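You operate a simulated robot arm through the tools that you are given. There is no shell and no other tool.

The job below is to be done with a simulated robot arm. You get a single attempt, and the scene is never put back.

JOB
Drop the three loose beads into the hopper and draw one into the white bin.
Fine: the slide ends pushed in.

Only the result counts: the job must be done as asked and must still hold three seconds after the hand-in. Knocking over, shifting, dropping, spilling or breaking anything else fails it.

ROBOT AND FRAMES
A 6-joint arm with a two-finger parallel gripper, fixed in place. Base frame: the origin is at the foot of the arm, x ahead of it, y to its left, z up; the work surface is at about z = 860. Lengths are in mm, angles in rad, forces in N, time in s.
With the tool pointing down near the work surface it reaches from about 360 to 760 mm from the base axis. Its first joint turns from -1.152 to 1.152 rad. Payload 2.45 kg.
The TCP is the grasp point between the finger pads, 24 mm short of the fingertips. In the tool frame z runs along the fingers and y along their closing line. The gripper opens to 68 mm. The fingers are 17 mm wide and 10 mm thick; the gripper's body (40 by 70 mm) begins 41 mm behind the TCP.
Orientation is that of the tool frame in the base frame, as [roll, pitch, yaw] about the fixed x, y, z axes, in that order (R = Rz(yaw) Ry(pitch) Rx(roll)). With the fingers straight down and closing along the base's y, the tool's x points along the base's -x, its y along +y and its z along -z.

CONTROLS
- The arm moves only by the tool send_rows. Its argument "commands" is a list of rows, each an object of numbers (a shift or turn left out is 0, a gripper value left out holds the last): "tx", "ty", "tz": the shift along the tool's x, y, z in mm; "wx", "wy", "wz": the turn, a rotation vector about the tool's x, y, z in rad; "claw": the opening in per cent of the stroke, from 0 (shut) to 100 (fully open). In form: [{"tx": .., "ty": .., "tz": .., "wx": .., "wy": .., "wz": .., "claw": ..}, ...]. A call has 1 to 20 rows; each row shifts and turns the commanded pose from where the row before left it, along the tool's axes as they then stand. Each row takes 0.2 s and may step no farther than 50 mm and 0.15 rad from the row before; otherwise, or with a gripper value out of range, the whole call is refused. A pose out of reach is approached as far as the arm can. The call stops where the force on the tool passes 40 N (or 10 N more than at its start, if that is more) or the arm is blocked; 0.2 s more then pass. Each finger travels about 108 mm/s and halts on what it meets, pressing with about 21 N; the grip force reading is that of the motor and also rises with nothing between the fingers. The clock runs only during rows and for 0.2 s after the last one: add rows that do not move to give the fingers time. It gives the time, the measured TCP pose, the force on the tool (base axes), the opening and the grip force at its end, in the units of the frame above (readings bear some noise), with the torque about the TCP (base axes, N m) and any sound that the robot's microphone picked up, and new pictures: "pictures" is both (left out), scene, wrist or none.
- Cameras (640 x 400 px; columns grow to the right, rows downward): "scene" is fixed at [160.1, 402.6, 1474.1]; the picture's right is [-0.84, -0.55, 0.00], its down [-0.26, 0.39, -0.88] and it looks along [0.48, -0.74, -0.47] (base axes); focal length 310 px, centre (320, 200). "wrist" rides on the gripper at [84, 11, -75] in the tool frame; the picture's right is [-0.13, 0.99, 0.00], its down [-0.60, -0.08, -0.79] and it looks along [-0.79, -0.10, 0.61] (tool axes); focal length 251 px, centre (320, 200). There is no depth. A picture from a camera that has moved, and an enlarged one, comes with that camera's place and axes in the base frame and with its lens.
- enlarge(camera, box): a new picture of the part [left, top, right, bottom] of that camera's present view, enlarged. No time passes.
- close_job(): hands the job in; it is judged then, once.

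Nothing tells you positions but the pictures and the camera data. Unless the task says otherwise, let go and move clear before handing in.

The tools are called after "Request:" as name(argument=value, ...) on one line, values as JSON. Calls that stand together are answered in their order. send_rows: Moves the arm, as the interface text tells. Its arguments: {"type":"object","properties":{"commands":{"type":"array"},"pictures":{"type":"string","enum":["both","scene","wrist","none"]}},"required":["commands"]} The other tools are called the same way: enlarge (camera, box) takes an enlarged picture of a part of a camera's view; close_job () hands the job in.

At the start:

```text
clock: 0.0
position: [432.9, -119.2, 1345.9]
ee_rot: [-3.14, 0.001, 3.141]
ft_force: [-0.4, -0.1, 0.5]
wrist_torque: [0.01, -0.01, -0.01]
opening: 68.0
grip_force: 0.2
```

scene: 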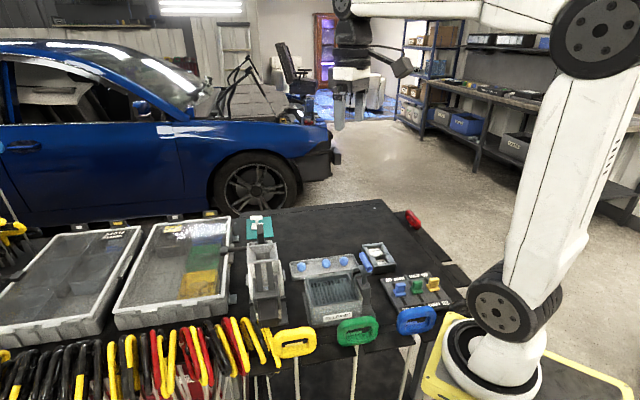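
wrist: 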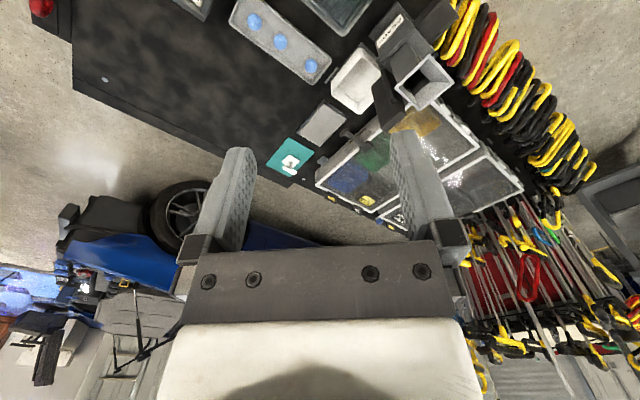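

I see a bench with a tray holding three blue beads, a hopper-like device, and several bins. I will enlarge the views first to identify the parts.

Request:
enlarge(camera="scene", box=[220, 200, 460, 350])

Request:
enlarge(camera="wrist", box=[200, 0, 480, 175])

```text
2.67 times, centred on (340, 275) of scene
camera zoom: at [160.1, 402.6, 1474.1], right [-0.84, -0.55, 0.0], down [-0.26, 0.39, -0.88], along [0.48, -0.74, -0.47], focal length 828 px, centre (267, 0)
```

zoom: 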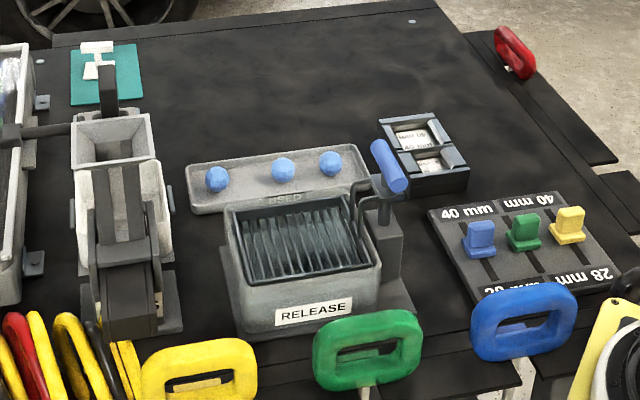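

```text
2.29 times, centred on (340, 88) of wrist
camera zoom: at [350.0, -107.6, 1421.3], right [0.13, 0.99, 0.0], down [0.6, -0.08, 0.79], along [0.79, -0.1, -0.61], focal length 575 px, centre (274, 457)
```

zoom: 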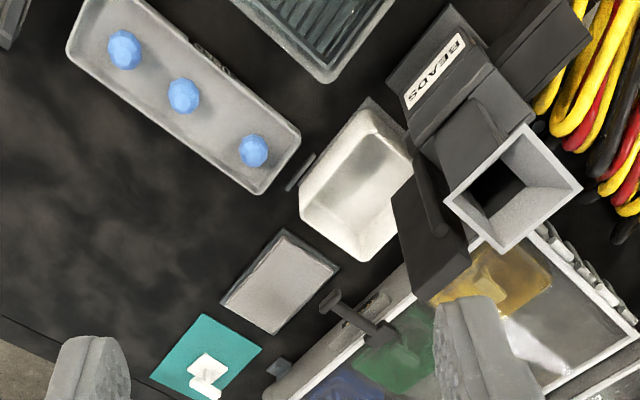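

The three blue beads are in a shallow tray at about x 505–595, y −250 to −157. A tall funnel sits at about (557, 20, 1062), with a white bin near (639, −60). I'll enlarge more closely to understand the dispenser.

Request:
enlarge(camera="scene", box=[220, 205, 300, 330])

Request:
enlarge(camera="wrist", box=[320, 0, 480, 100])

Request:
enlarge(camera="wrist", box=[300, 80, 460, 180])

Request:
enlarge(camera="scene", box=[280, 235, 380, 300])

```text
3.20 times, centred on (260, 268) of scene
camera zoom: at [160.1, 402.6, 1474.1], right [-0.84, -0.55, 0.0], down [-0.26, 0.39, -0.88], along [0.48, -0.74, -0.47], focal length 993 px, centre (512, -16)
```

zoom: 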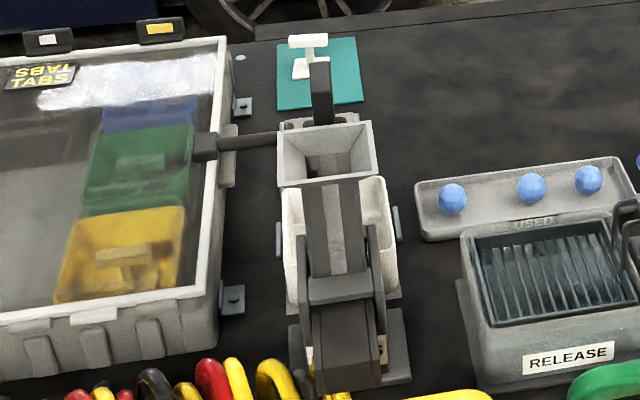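

```text
4.00 times, centred on (400, 50) of wrist
camera zoom: at [350.0, -107.6, 1421.3], right [0.13, 0.99, 0.0], down [0.6, -0.08, 0.79], along [0.79, -0.1, -0.61], focal length 1006 px, centre (0, 800)
```

zoom: 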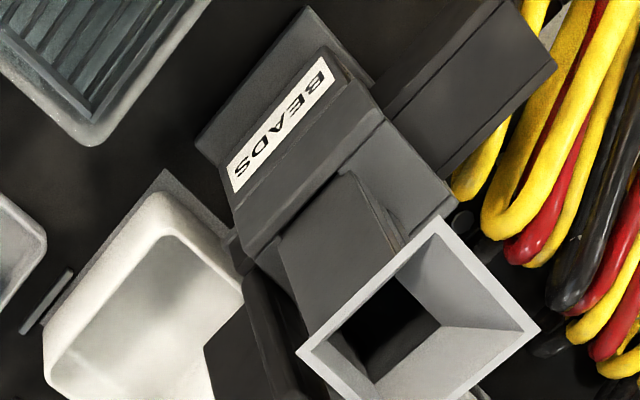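

```text
4.00 times, centred on (380, 130) of wrist
camera zoom: at [350.0, -107.6, 1421.3], right [0.13, 0.99, 0.0], down [0.6, -0.08, 0.79], along [0.79, -0.1, -0.61], focal length 1006 px, centre (80, 480)
```

zoom: 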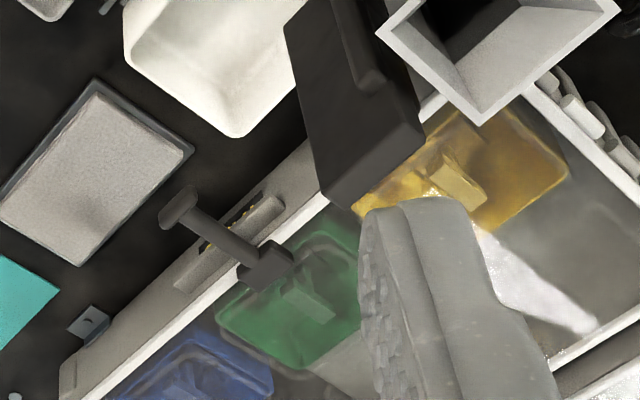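

```text
6.15 times, centred on (330, 268) of scene
camera zoom: at [160.1, 402.6, 1474.1], right [-0.84, -0.55, 0.0], down [-0.26, 0.39, -0.88], along [0.48, -0.74, -0.47], focal length 1910 px, centre (258, -215)
```

zoom: 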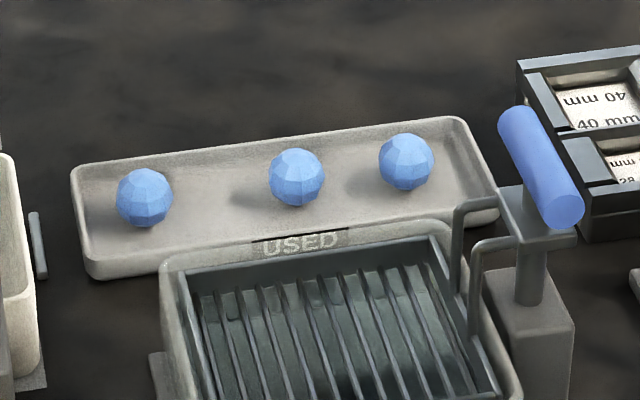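

The dispenser looks like a tall unit: funnel at (557, 20, 1062), dark parts front and back along the (0.7, −0.7) line, and the white bin in front. I'll lower the wrist camera and turn it to look at the dispenser from the tray side.

Request:
send_rows(commands=[{"tz": 40, "wz": -0.131}, {"tz": 40, "wz": -0.131}, {"tz": 40, "wz": -0.131}, {"tz": 40, "wz": -0.131}, {"tz": 40, "wz": -0.131}, {"tz": 40, "wz": -0.131}, {}], pictures="both")

```text
clock: 1.6
position: [429.6, -119.0, 1109.7]
ee_rot: [-3.141, -0.002, -2.353]
ft_force: [-0.3, -1.2, 0.0]
wrist_torque: [0.04, 0.02, -0.01]
opening: 68.0
grip_force: 0.0
camera wrist: at [363.2, -170.2, 1184.0], right [-0.61, 0.79, 0.0], down [0.48, 0.37, 0.79], along [0.63, 0.49, -0.61], focal length 251 px, centre (320, 200)
```

scene: 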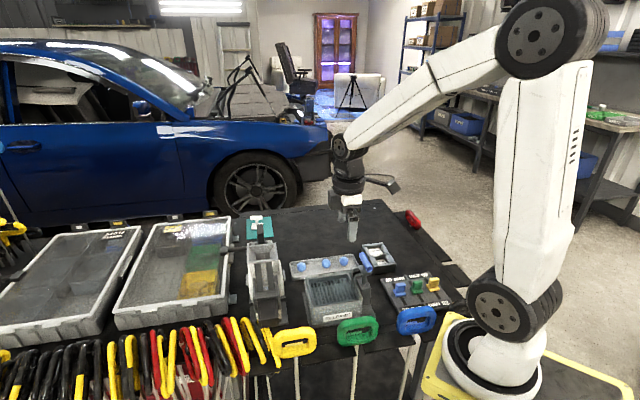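
wrist: 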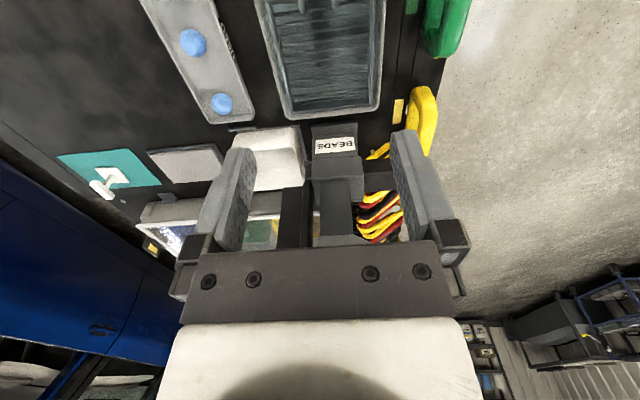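

The wrist view now faces the dispenser, with the BEADS label visible, but the fingers partly hide it. I'll enlarge this view.

Request:
enlarge(camera="wrist", box=[220, 100, 420, 250])

Request:
enlarge(camera="wrist", box=[60, 100, 260, 250])

```text
2.67 times, centred on (320, 175) of wrist
camera zoom: at [363.2, -170.2, 1184.0], right [-0.61, 0.79, 0.0], down [0.48, 0.37, 0.79], along [0.63, 0.49, -0.61], focal length 670 px, centre (320, 267)
```

zoom: 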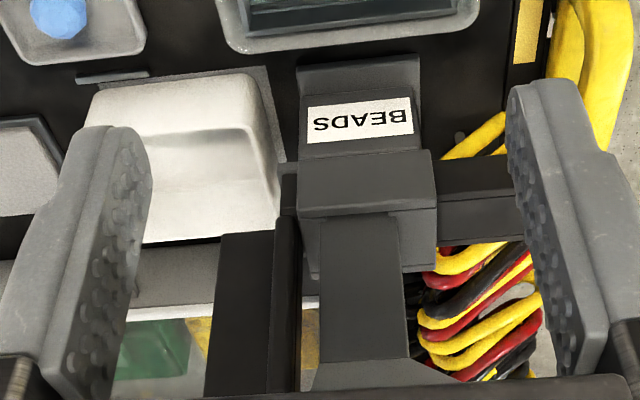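

```text
2.67 times, centred on (160, 175) of wrist
camera zoom: at [363.2, -170.2, 1184.0], right [-0.61, 0.79, 0.0], down [0.48, 0.37, 0.79], along [0.63, 0.49, -0.61], focal length 670 px, centre (747, 267)
```

zoom: 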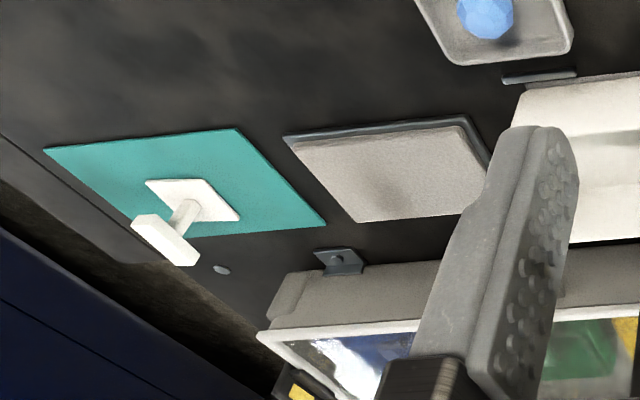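

The dispenser has a base with the BEADS label, then a wide block, a column and the funnel, with a dark bar sticking out at the back and a dark post at the front. I'll tilt the camera nearer to horizontal to get a clear side view.

Request:
send_rows(commands=[{"tz": 5, "wy": -0.15}, {"tz": 5, "wy": -0.15}, {"tz": 5, "wy": -0.15}, {}], pictures="both")

Request:
enlarge(camera="wrist", box=[160, 0, 440, 175])

```text
clock: 2.6
position: [435.0, -116.3, 1094.6]
ee_rot: [3.141, 0.451, -2.356]
ft_force: [0.2, -0.1, 0.1]
wrist_torque: [0.02, 0.0, -0.01]
opening: 68.1
grip_force: 0.1
camera wrist: at [350.7, -185.4, 1124.7], right [-0.62, 0.78, 0.06], down [0.2, 0.08, 0.98], along [0.76, 0.62, -0.21], focal length 251 px, centre (320, 200)
```

scene: 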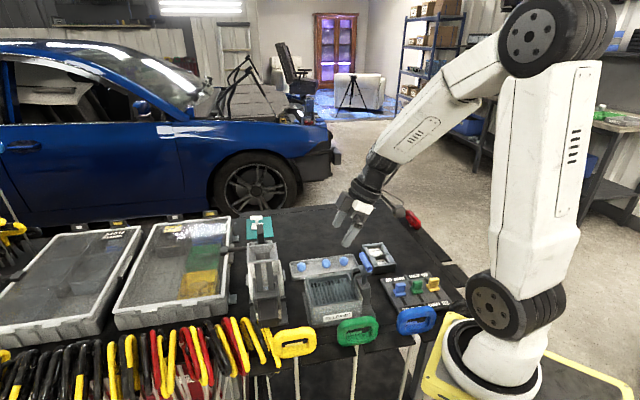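
wrist: 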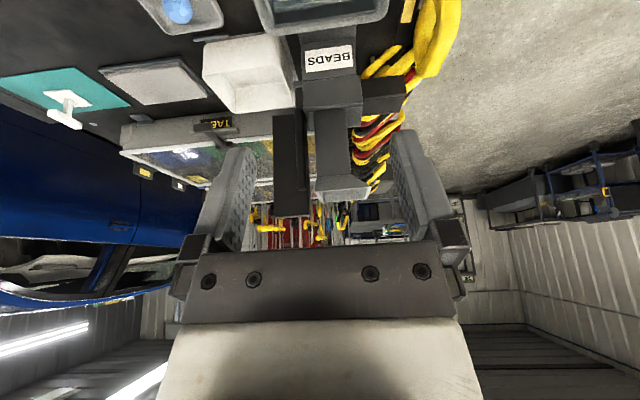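

```text
2.29 times, centred on (300, 88) of wrist
camera zoom: at [350.7, -185.4, 1124.7], right [-0.62, 0.78, 0.06], down [0.2, 0.08, 0.98], along [0.76, 0.62, -0.21], focal length 575 px, centre (366, 457)
```

zoom: 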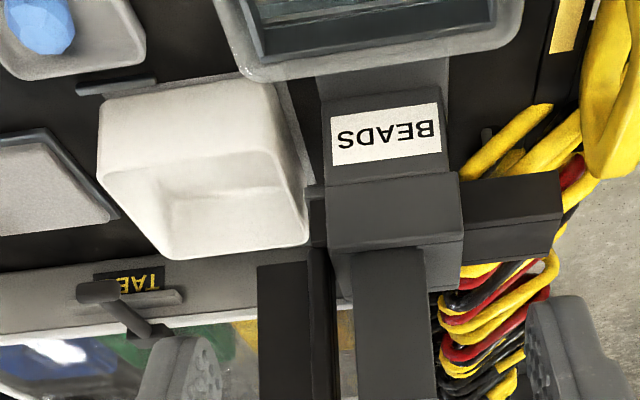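

The tall dark piece near (605, −45) spans roughly z 955 to 1078 and its role isn't clear yet. I'll swing the camera to the bin side of the dispenser to see its front.

Request:
send_rows(commands=[{"tx": -19, "ty": -31.7, "tz": 11.4}, {"tx": -19, "ty": -31.7, "tz": 11.4}, {"tx": -19, "ty": -31.7, "tz": 11.4}, {"tx": -19, "ty": -31.7, "tz": 11.4}, {"tx": -19, "ty": -31.7, "tz": 11.4}, {"wx": -0.065, "wz": -0.135}, {"wx": -0.065, "wz": -0.135}, {"wx": -0.065, "wz": -0.135}, {"wx": -0.065, "wz": -0.135}, {"wx": -0.065, "wz": -0.135}, {"wx": -0.065, "wz": -0.135}, {"wx": -0.065, "wz": -0.135}, {"wx": -0.065, "wz": -0.135}, {}], pictures="both")

Request:
enlarge(camera="wrist", box=[160, 0, 480, 200])

```text
clock: 5.6
position: [624.4, -151.1, 1081.7]
ee_rot: [3.14, 0.448, -1.157]
ft_force: [0.9, -1.0, 0.0]
wrist_torque: [0.0, -0.02, -0.01]
opening: 68.2
grip_force: 0.0
camera wrist: at [659.1, -254.1, 1112.5], right [-0.95, -0.29, 0.06], down [-0.01, 0.21, 0.98], along [-0.3, 0.93, -0.21], focal length 251 px, centre (320, 200)
```

scene: 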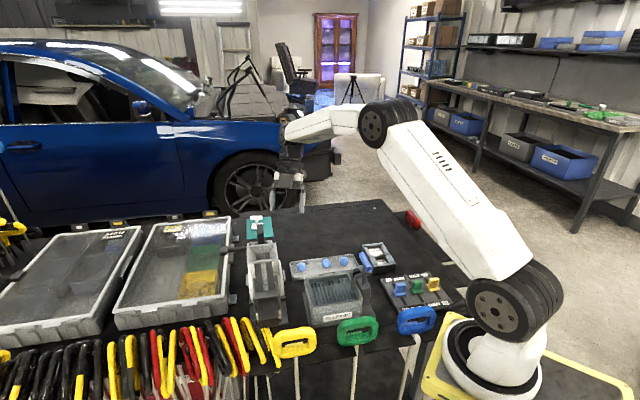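
wrist: 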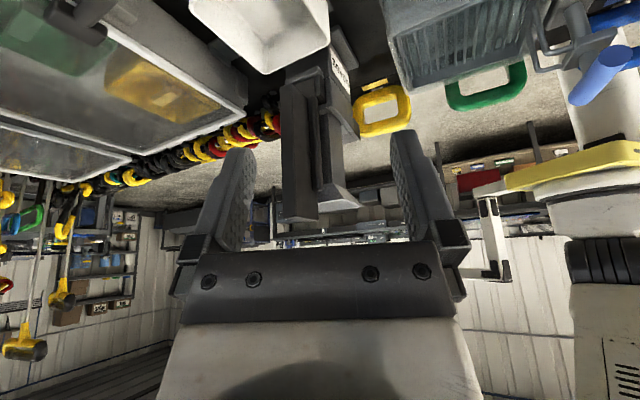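

```text
2.00 times, centred on (320, 100) of wrist
camera zoom: at [659.1, -254.1, 1112.5], right [-0.95, -0.29, 0.06], down [-0.01, 0.21, 0.98], along [-0.3, 0.93, -0.21], focal length 503 px, centre (320, 400)
```

zoom: 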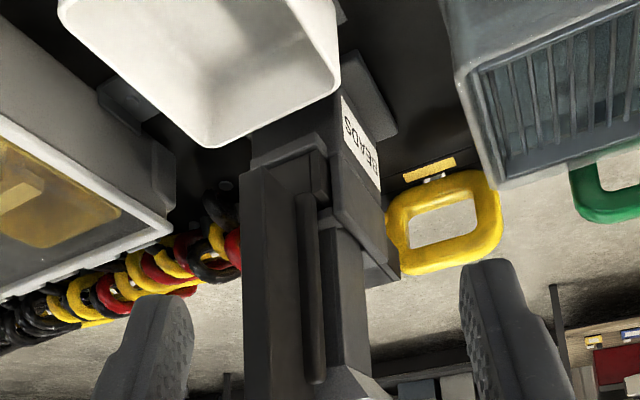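

I can now see the front side: a tall dark piece stands before the column with a thin bar behind it. I'll zoom in to see how they join.

Request:
enlarge(camera="wrist", box=[260, 50, 380, 125])

Request:
enlarge(camera="wrist", box=[260, 130, 400, 230])

Request:
enlarge(camera="scene", box=[235, 240, 300, 335])

```text
5.33 times, centred on (320, 88) of wrist
camera zoom: at [659.1, -254.1, 1112.5], right [-0.95, -0.29, 0.06], down [-0.01, 0.21, 0.98], along [-0.3, 0.93, -0.21], focal length 1341 px, centre (320, 800)
```

zoom: 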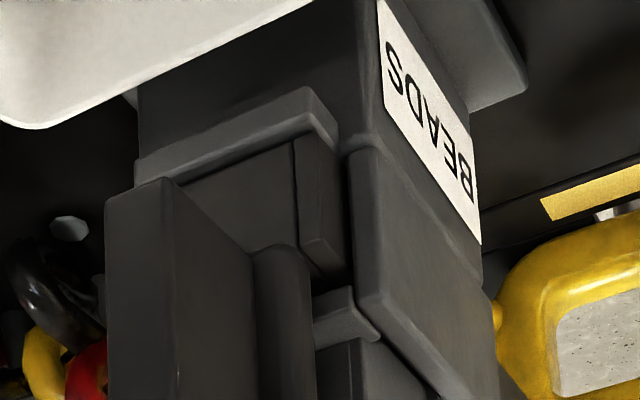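

```text
4.00 times, centred on (330, 180) of wrist
camera zoom: at [659.1, -254.1, 1112.5], right [-0.95, -0.29, 0.06], down [-0.01, 0.21, 0.98], along [-0.3, 0.93, -0.21], focal length 1006 px, centre (280, 280)
```

zoom: 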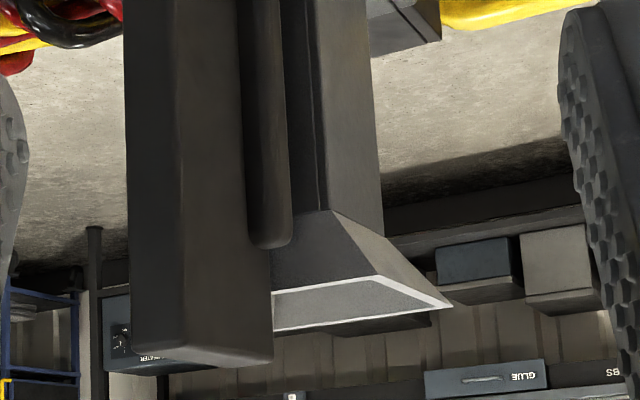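

```text
4.21 times, centred on (268, 288) of scene
camera zoom: at [160.1, 402.6, 1474.1], right [-0.84, -0.55, 0.0], down [-0.26, 0.39, -0.88], along [0.48, -0.74, -0.47], focal length 1307 px, centre (541, -168)
```

zoom: 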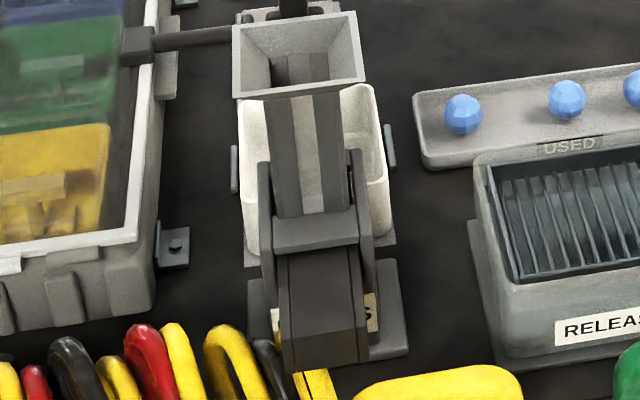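

The tall dark fin is about 12 mm thick, 43 mm deep and 120 mm high, just in front of the column, and a 40 × 25 mm tail sticks out at the back at z 922–947. I'll lower the camera to see how the fin meets the slide.

Request:
send_rows(commands=[{"tx": 18.4, "tz": 38.3}, {"tx": 18.4, "tz": 38.3}, {}], pictures="wrist")

Request:
enlarge(camera="wrist", box=[240, 70, 400, 170])

Request:
enlarge(camera="wrist", box=[240, 160, 400, 260])

```text
clock: 6.4
position: [625.9, -153.1, 997.0]
ee_rot: [-3.141, 0.447, -1.157]
ft_force: [0.1, 0.1, -0.1]
wrist_torque: [-0.01, 0.0, 0.03]
opening: 68.2
grip_force: 0.0
camera wrist: at [660.7, -256.0, 1027.1], right [-0.95, -0.29, 0.06], down [-0.01, 0.21, 0.98], along [-0.3, 0.93, -0.21], focal length 251 px, centre (320, 200)
```

wrist: 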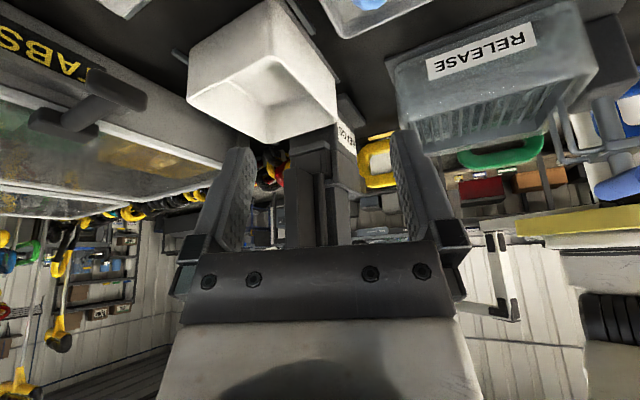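

```text
4.00 times, centred on (320, 120) of wrist
camera zoom: at [660.7, -256.0, 1027.1], right [-0.95, -0.29, 0.06], down [-0.01, 0.21, 0.98], along [-0.3, 0.93, -0.21], focal length 1006 px, centre (320, 520)
```

zoom: 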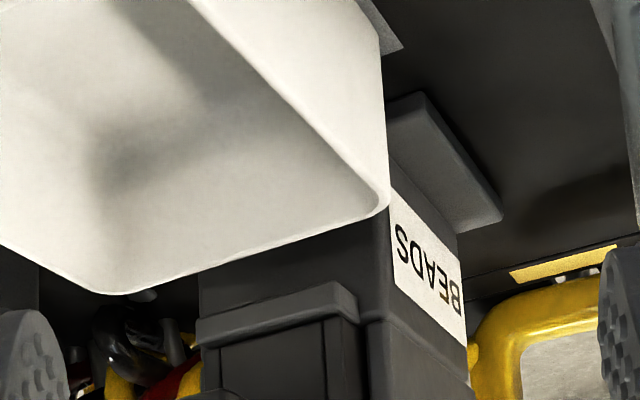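

```text
4.00 times, centred on (320, 210) of wrist
camera zoom: at [660.7, -256.0, 1027.1], right [-0.95, -0.29, 0.06], down [-0.01, 0.21, 0.98], along [-0.3, 0.93, -0.21], focal length 1006 px, centre (320, 160)
```

zoom: 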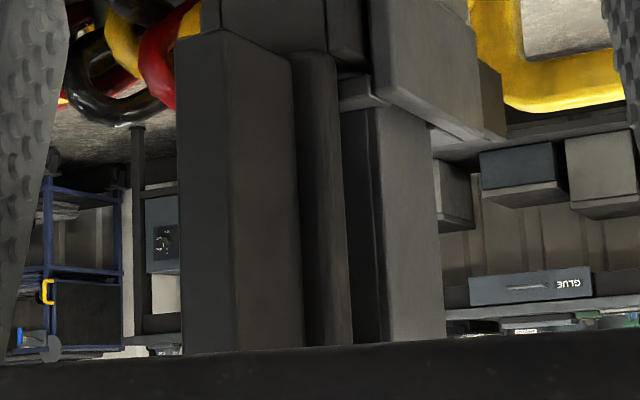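

The slide seems to run along the (0.7, −0.7) axis under the column, with the fin standing at its front end as a tall grip. I'll go up and look down into the funnel and onto the tray for exact positions.

Request:
send_rows(commands=[{"tx": -17.6, "tz": -36.6}, {"tx": -17.6, "tz": -36.6}, {"tx": -17.6, "tz": -36.6}, {"tx": -17.6, "tz": -36.6}, {"tx": -17.6, "tz": -36.6}, {"wy": 0.15}, {"wy": 0.15}, {"wy": 0.149}, {"tx": -42, "ty": -3}, {"tx": -42, "ty": -3}, {"wy": 0.15}, {"wy": 0.15}, {"wy": 0.15}, {}], pictures="both")

Request:
enlarge(camera="wrist", box=[160, 0, 480, 200])

```text
clock: 9.4
position: [597.0, -72.6, 1199.5]
ee_rot: [-3.14, -0.452, -1.158]
ft_force: [0.3, 0.4, -0.6]
wrist_torque: [0.0, 0.04, -0.02]
opening: 68.0
grip_force: 0.1
camera wrist: at [603.9, -115.5, 1302.6], right [-0.95, -0.29, -0.06], down [-0.29, 0.85, 0.45], along [-0.08, 0.45, -0.89], focal length 251 px, centre (320, 200)
```

scene: 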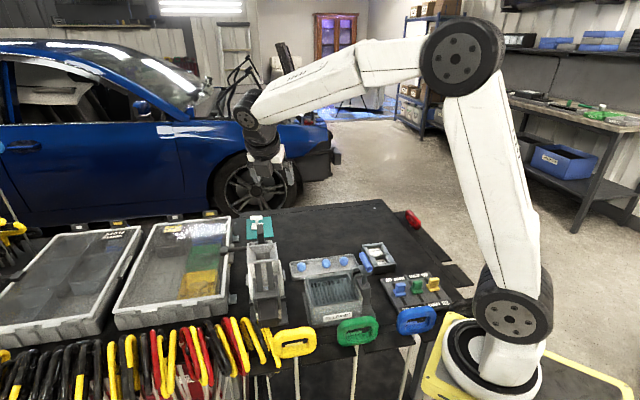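
wrist: 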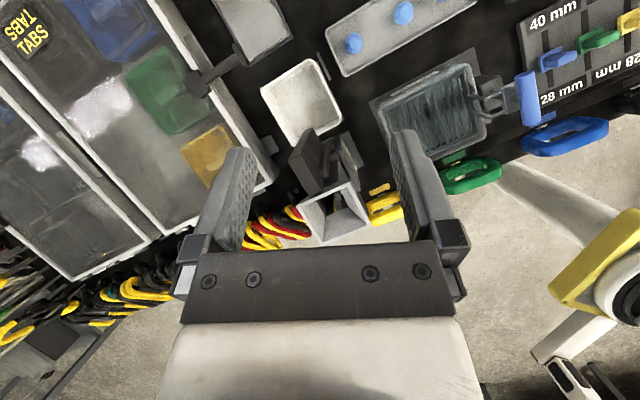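

```text
2.00 times, centred on (320, 100) of wrist
camera zoom: at [603.9, -115.5, 1302.6], right [-0.95, -0.29, -0.06], down [-0.29, 0.85, 0.45], along [-0.08, 0.45, -0.89], focal length 503 px, centre (320, 400)
```

zoom: 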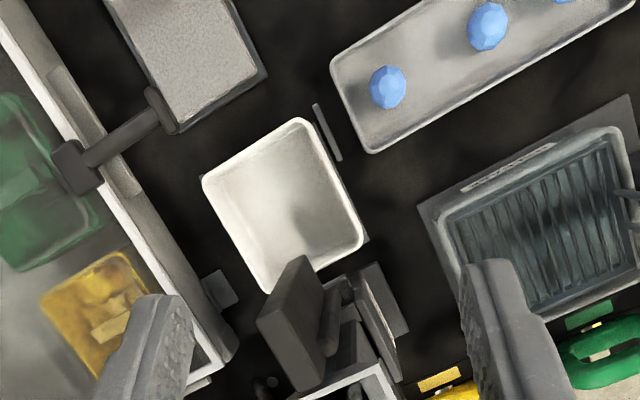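

This top view shows the bin, fin, funnel and tray clearly. I'll enlarge the dispenser and the tray.

Request:
enlarge(camera="wrist", box=[260, 110, 400, 250])

Request:
enlarge(camera="wrist", box=[300, 0, 500, 90])

```text
2.86 times, centred on (330, 180) of wrist
camera zoom: at [603.9, -115.5, 1302.6], right [-0.95, -0.29, -0.06], down [-0.29, 0.85, 0.45], along [-0.08, 0.45, -0.89], focal length 718 px, centre (291, 257)
```

zoom: 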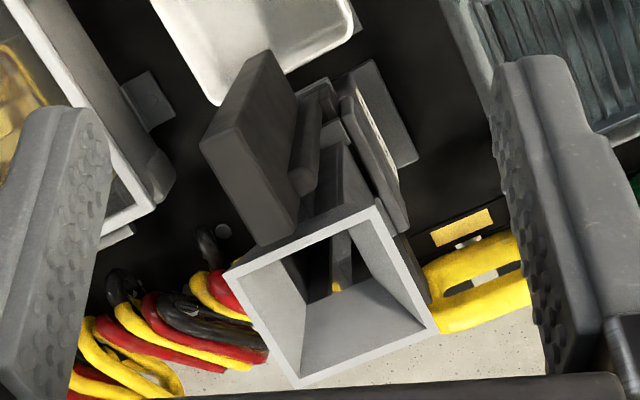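

```text
3.20 times, centred on (400, 45) of wrist
camera zoom: at [603.9, -115.5, 1302.6], right [-0.95, -0.29, -0.06], down [-0.29, 0.85, 0.45], along [-0.08, 0.45, -0.89], focal length 805 px, centre (64, 696)
```

zoom: 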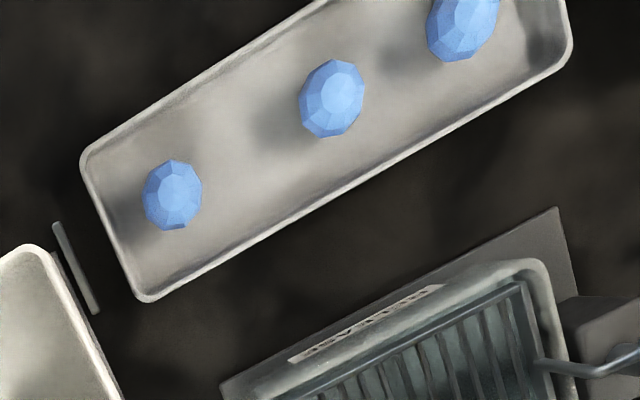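

No beads are visible inside the funnel column. The beads are at about A (594, −158), B (542, −210) and C (502, −248), roughly 26 mm across, in a tray whose inner width is about 65 mm. I'll go over bead A with the fingers closing across the tray and check the view.

Request:
send_rows(commands=[{"wy": -0.15}, {"wy": -0.15}, {"wy": -0.15}, {"wz": 0.15}, {"wz": 0.15}, {"wz": 0.15}, {"wz": 0.15}, {"wz": 0.15}, {"wz": 0.15}, {"wz": 0.15}, {"wz": 0.15}, {"tx": 12.6, "ty": -11.6, "tz": 40}, {"tx": 12.6, "ty": -11.6, "tz": 40}, {"tx": 12.6, "ty": -11.6, "tz": 40}, {"tx": 12.6, "ty": -11.6, "tz": 40}, {"tx": 12.6, "ty": -11.6, "tz": 40}, {"claw": 60}, {}, {}], pictures="both")

Request:
enlarge(camera="wrist", box=[220, 40, 420, 165])

```text
clock: 13.4
position: [591.6, -157.5, 1000.7]
ee_rot: [-3.14, 0.001, -2.356]
ft_force: [0.5, 0.3, -0.2]
wrist_torque: [0.03, -0.03, 0.0]
opening: 40.6
grip_force: 0.1
camera wrist: at [525.1, -209.6, 1075.1], right [-0.61, 0.79, 0.0], down [0.48, 0.37, 0.79], along [0.63, 0.48, -0.61], focal length 251 px, centre (320, 200)
```

scene: 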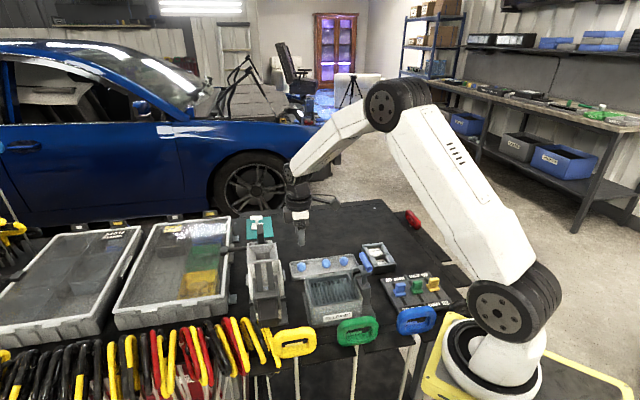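
wrist: 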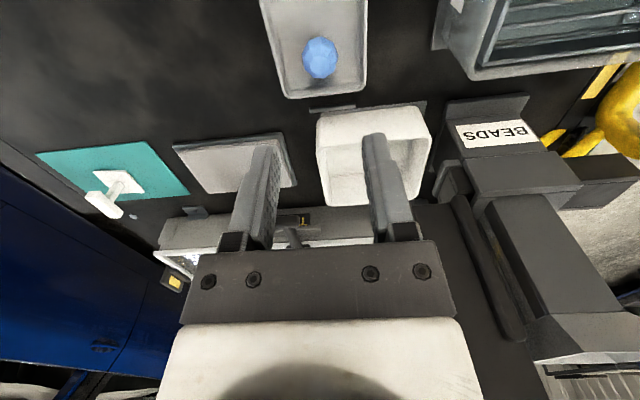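

```text
3.20 times, centred on (320, 102) of wrist
camera zoom: at [525.1, -209.6, 1075.1], right [-0.61, 0.79, 0.0], down [0.48, 0.37, 0.79], along [0.63, 0.48, -0.61], focal length 805 px, centre (320, 512)
```

zoom: 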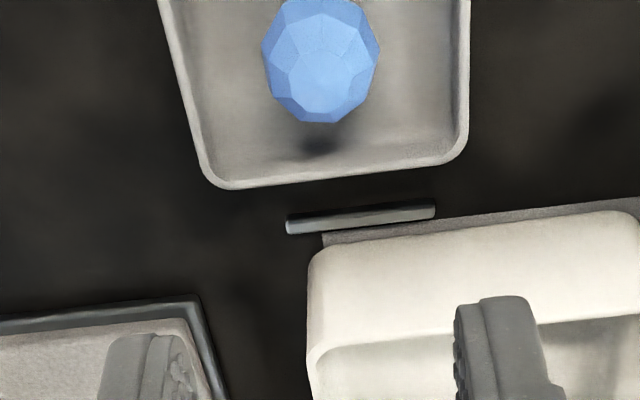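

Bead A is confirmed at about (593, −158), centred across the tray. I'll narrow the opening slightly, centre on it and go down to just above.

Request:
send_rows(commands=[{"tx": -0.7, "ty": -1.4, "claw": 54}, {"tz": 40}, {"tz": 40}, {"tz": 15}, {}], pictures="wrist")

Request:
enlarge(camera="wrist", box=[220, 80, 420, 205])

```text
clock: 14.6
position: [596.1, -158.0, 903.7]
ee_rot: [-3.141, 0.0, -2.355]
ft_force: [0.1, -0.3, 0.4]
wrist_torque: [0.01, 0.01, -0.02]
opening: 37.0
grip_force: 0.0
camera wrist: at [530.4, -209.0, 979.4], right [-0.61, 0.79, 0.0], down [0.48, 0.37, 0.79], along [0.63, 0.48, -0.61], focal length 251 px, centre (320, 200)
```

wrist: 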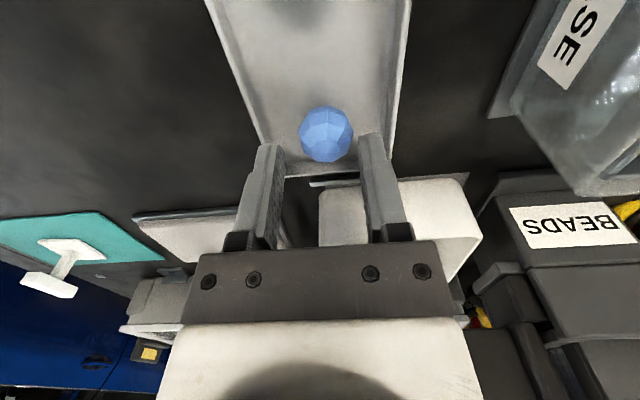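

```text
3.20 times, centred on (320, 142) of wrist
camera zoom: at [530.4, -209.0, 979.4], right [-0.61, 0.79, 0.0], down [0.48, 0.37, 0.79], along [0.63, 0.48, -0.61], focal length 805 px, centre (320, 384)
```

zoom: 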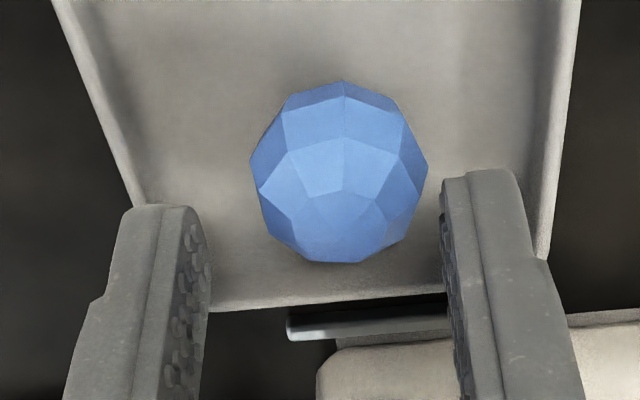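

The image shows the bead about 5 mm back and 4 mm to the side of the finger centre. I'll correct that and look again before going down.

Request:
send_rows(commands=[{"tx": 5, "ty": 3.5}, {}, {}], pictures="wrist")

Request:
enlarge(camera="wrist", box=[220, 80, 420, 205])

```text
clock: 15.4
position: [590.2, -159.4, 905.3]
ee_rot: [-3.14, -0.001, -2.356]
ft_force: [-0.1, 0.6, 0.0]
wrist_torque: [0.0, -0.01, -0.02]
opening: 36.8
grip_force: 0.0
camera wrist: at [524.4, -210.6, 979.9], right [-0.61, 0.79, 0.0], down [0.48, 0.37, 0.79], along [0.63, 0.48, -0.61], focal length 251 px, centre (320, 200)
```

wrist: 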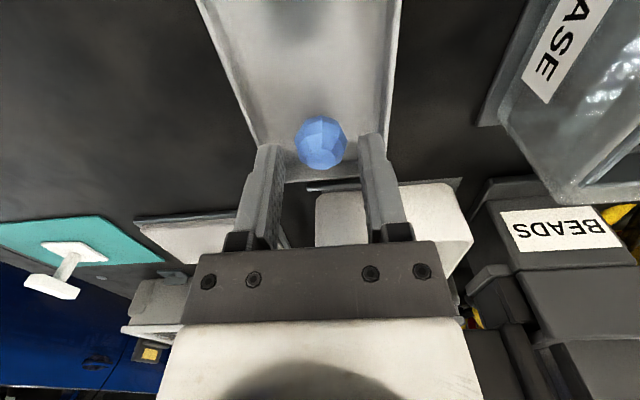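

```text
3.20 times, centred on (320, 142) of wrist
camera zoom: at [524.4, -210.6, 979.9], right [-0.61, 0.79, 0.0], down [0.48, 0.37, 0.79], along [0.63, 0.48, -0.61], focal length 805 px, centre (320, 384)
```

zoom: 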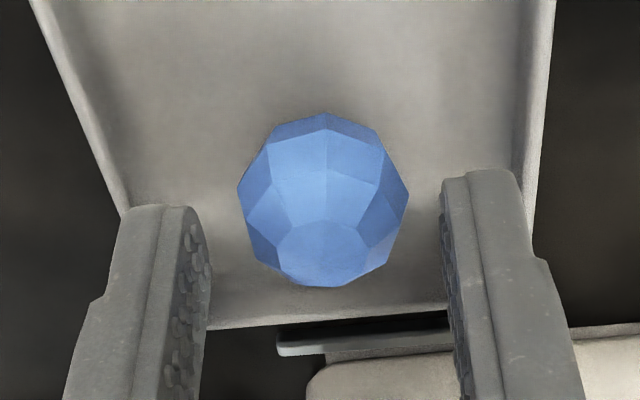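

The bead is now centred between the fingers with about 4 mm clearance to the tray walls. I'll go down the last 12 mm, close, and lift a little.

Request:
send_rows(commands=[{"tx": -1, "ty": 1, "tz": 6}, {"tz": 6}, {}, {"claw": 20}, {"claw": 20}, {"claw": 20}], pictures="wrist")

```text
clock: 16.8
position: [589.0, -157.2, 893.8]
ee_rot: [3.139, 0.0, -2.355]
ft_force: [-0.1, -0.3, -0.6]
wrist_torque: [-0.03, 0.01, 0.02]
opening: 24.1
grip_force: 21.2
camera wrist: at [522.7, -208.9, 968.6], right [-0.61, 0.79, 0.0], down [0.48, 0.37, 0.79], along [0.63, 0.48, -0.61], focal length 251 px, centre (320, 200)
```

wrist: 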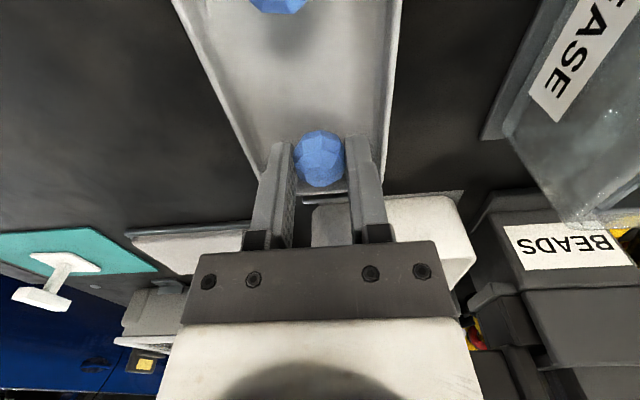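

The fingers stopped at 24 mm on the bead with 21 N, so it's held. I'll lift it straight up.

Request:
send_rows(commands=[{"tz": -15}, {"tz": -25}, {"tz": -40}, {"tz": -40}, {"tz": -40}, {"tz": -40}, {"tz": -40}, {}], pictures="wrist")

```text
clock: 18.6
position: [589.8, -157.9, 1132.9]
ee_rot: [3.141, 0.001, -2.357]
ft_force: [0.7, 0.2, 0.2]
wrist_torque: [0.02, -0.02, 0.01]
opening: 23.9
grip_force: 20.8
camera wrist: at [522.6, -208.7, 1208.3], right [-0.61, 0.79, 0.0], down [0.48, 0.37, 0.79], along [0.63, 0.48, -0.61], focal length 251 px, centre (320, 200)
```

wrist: 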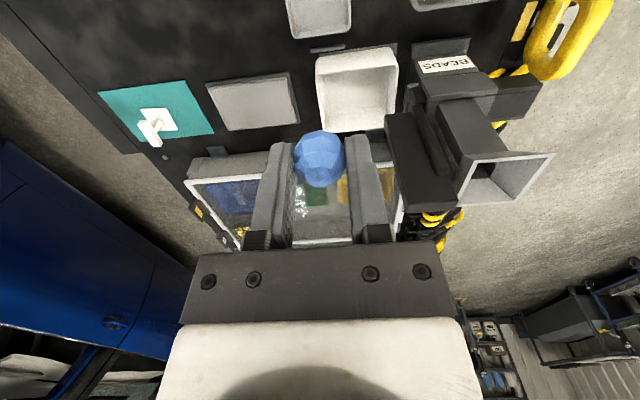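

The bead is firmly held and clear. I'll carry it over the funnel at z 1133, above the fin's top at 1078, and check alignment.

Request:
send_rows(commands=[{"tx": -20.8, "ty": 29.3}, {"tx": -20.8, "ty": 29.3}, {"tx": -20.8, "ty": 29.3}, {"tx": -20.8, "ty": 29.3}, {"tx": -20.8, "ty": 29.2}, {}, {}], pictures="both")

Request:
enlarge(camera="wrist", box=[240, 40, 400, 140])

Request:
enlarge(camera="scene", box=[220, 205, 320, 330])

```text
clock: 20.2
position: [556.8, 18.9, 1135.5]
ee_rot: [3.141, 0.001, -2.355]
ft_force: [0.2, 1.1, -0.5]
wrist_torque: [-0.02, -0.01, 0.02]
opening: 24.1
grip_force: 21.3
camera wrist: at [490.3, -31.4, 1210.0], right [-0.61, 0.79, 0.0], down [0.48, 0.37, 0.79], along [0.63, 0.48, -0.61], focal length 251 px, centre (320, 200)
```

scene: 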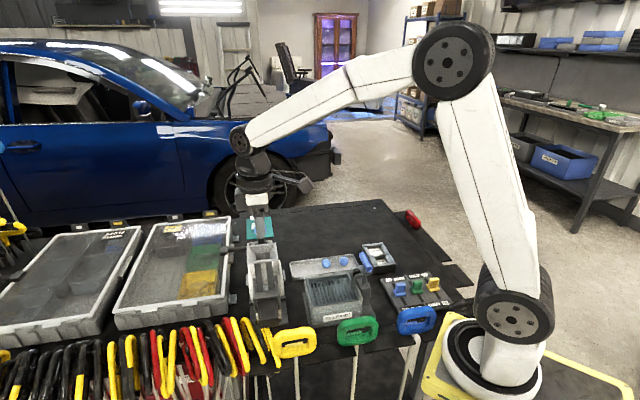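
wrist: 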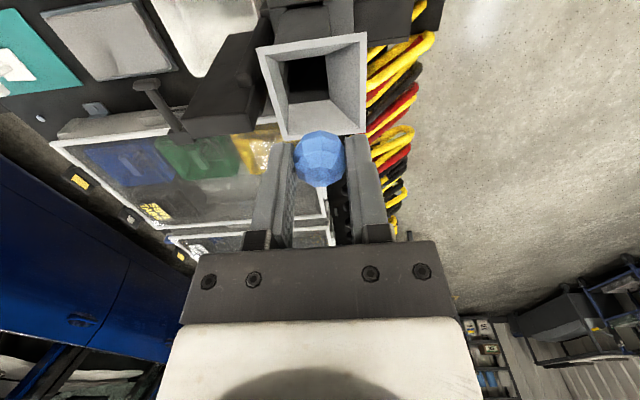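

```text
4.00 times, centred on (320, 90) of wrist
camera zoom: at [490.3, -31.4, 1210.0], right [-0.61, 0.79, 0.0], down [0.48, 0.37, 0.79], along [0.63, 0.48, -0.61], focal length 1006 px, centre (320, 640)
```

zoom: 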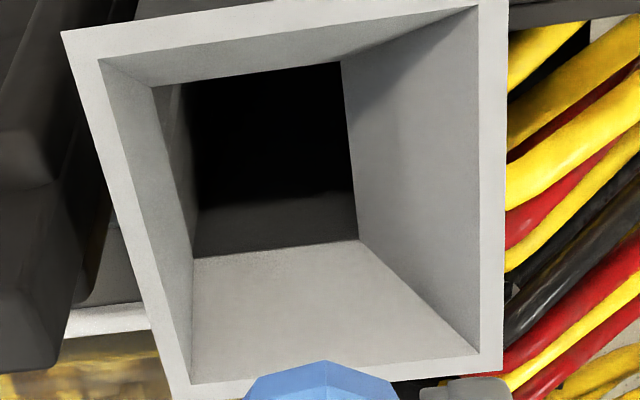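

```text
3.20 times, centred on (270, 268) of scene
camera zoom: at [160.1, 402.6, 1474.1], right [-0.84, -0.55, 0.0], down [-0.26, 0.39, -0.88], along [0.48, -0.74, -0.47], focal length 993 px, centre (480, -16)
```

zoom: 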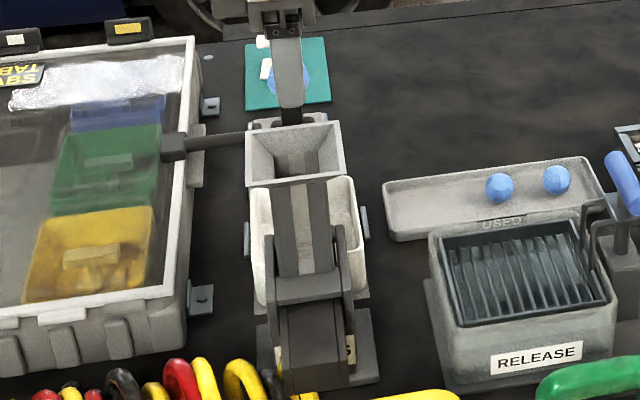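

The funnel centre lies only 2 mm from the tool axis, so the alignment is good. I'll lower until the fingertips are at the rim and check before releasing.

Request:
send_rows(commands=[{"tx": -2, "tz": 24}, {"tz": 22}, {}, {}], pictures="both")

Request:
enlarge(camera="wrist", box=[240, 80, 400, 200])

Request:
enlarge(camera="scene", box=[220, 205, 320, 330])

```text
clock: 21.2
position: [559.0, 22.3, 1088.1]
ee_rot: [3.141, 0.001, -2.358]
ft_force: [-0.7, 0.5, -0.1]
wrist_torque: [0.02, -0.02, 0.02]
opening: 24.1
grip_force: 21.2
camera wrist: at [492.9, -29.1, 1162.7], right [-0.61, 0.79, 0.0], down [0.48, 0.37, 0.79], along [0.63, 0.48, -0.61], focal length 251 px, centre (320, 200)
```

scene: 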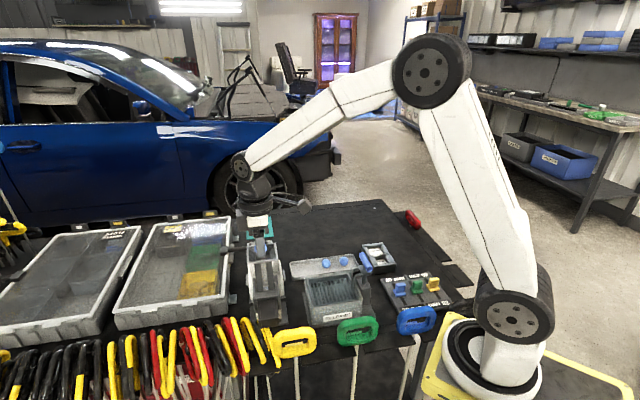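
wrist: 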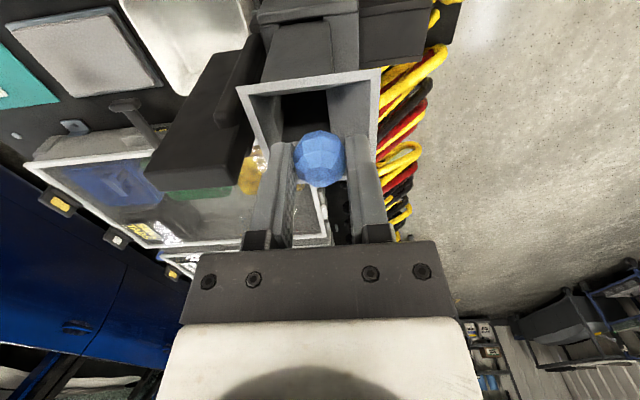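

```text
3.33 times, centred on (320, 140) of wrist
camera zoom: at [492.9, -29.1, 1162.7], right [-0.61, 0.79, 0.0], down [0.48, 0.37, 0.79], along [0.63, 0.48, -0.61], focal length 838 px, centre (320, 400)
```

zoom: 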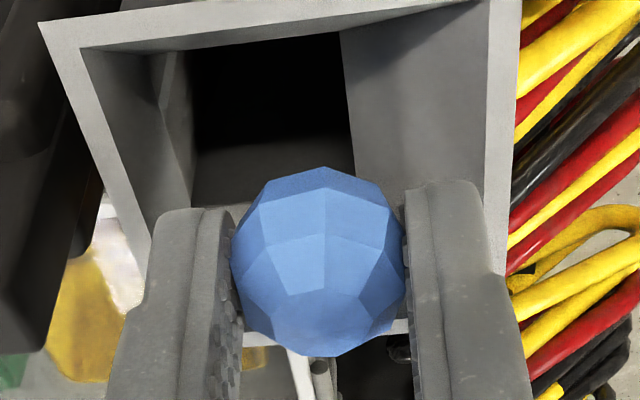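

```text
3.20 times, centred on (270, 268) of scene
camera zoom: at [160.1, 402.6, 1474.1], right [-0.84, -0.55, 0.0], down [-0.26, 0.39, -0.88], along [0.48, -0.74, -0.47], focal length 993 px, centre (480, -16)
```

zoom: 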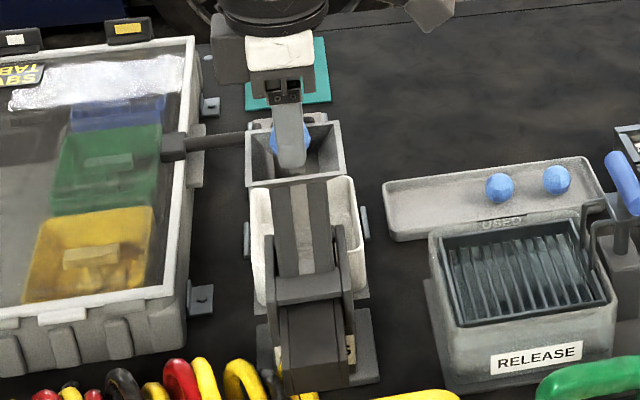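

The bead hangs centred over the funnel hole with the tips at the rim. I'll open just enough to let it drop.

Request:
send_rows(commands=[{"claw": 46}, {"claw": 46}, {"claw": 46}, {"claw": 46}], pictures="both")

Request:
enlarge(camera="wrist", box=[240, 80, 400, 200])

Request:
enlarge(camera="scene", box=[220, 205, 320, 330])

```text
clock: 22.2
position: [560.1, 23.5, 1088.0]
ee_rot: [-3.14, 0.0, -2.357]
ft_force: [-0.7, 0.1, 0.2]
wrist_torque: [0.02, 0.02, -0.02]
opening: 31.1
grip_force: 0.0
camera wrist: at [492.9, -29.1, 1162.9], right [-0.61, 0.79, 0.0], down [0.48, 0.37, 0.79], along [0.63, 0.48, -0.61], focal length 251 px, centre (320, 200)
```

scene: 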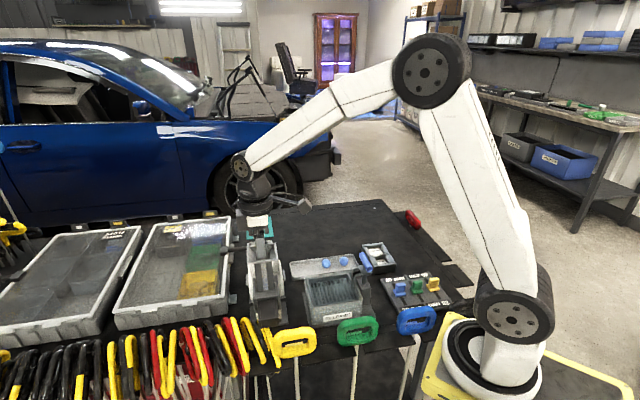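
wrist: 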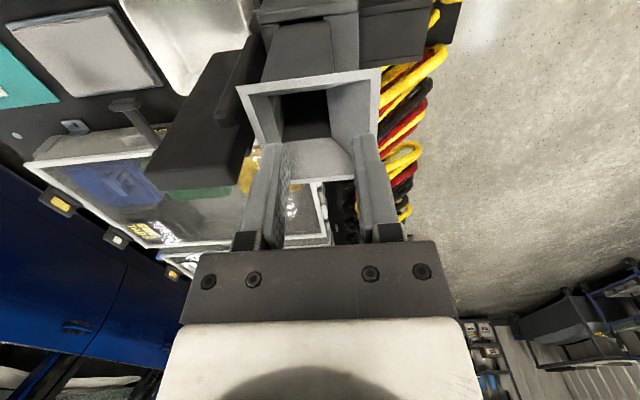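

```text
3.33 times, centred on (320, 140) of wrist
camera zoom: at [492.9, -29.1, 1162.9], right [-0.61, 0.79, 0.0], down [0.48, 0.37, 0.79], along [0.63, 0.48, -0.61], focal length 838 px, centre (320, 400)
```

zoom: 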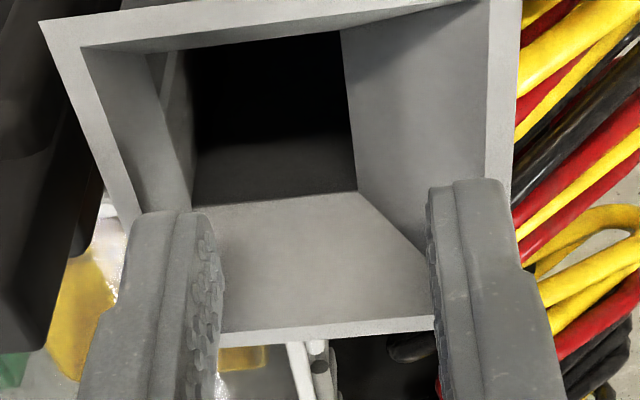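

```text
3.20 times, centred on (270, 268) of scene
camera zoom: at [160.1, 402.6, 1474.1], right [-0.84, -0.55, 0.0], down [-0.26, 0.39, -0.88], along [0.48, -0.74, -0.47], focal length 993 px, centre (480, -16)
```

zoom: 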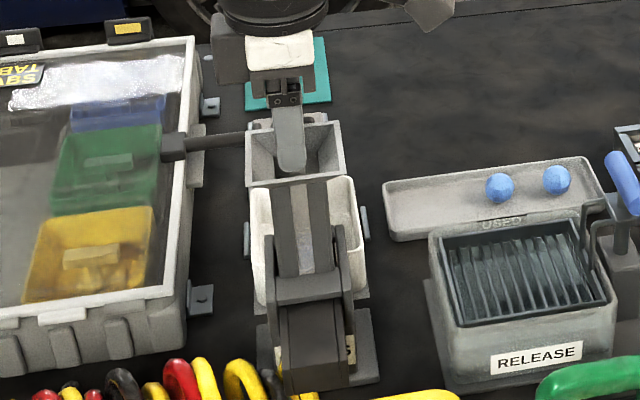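

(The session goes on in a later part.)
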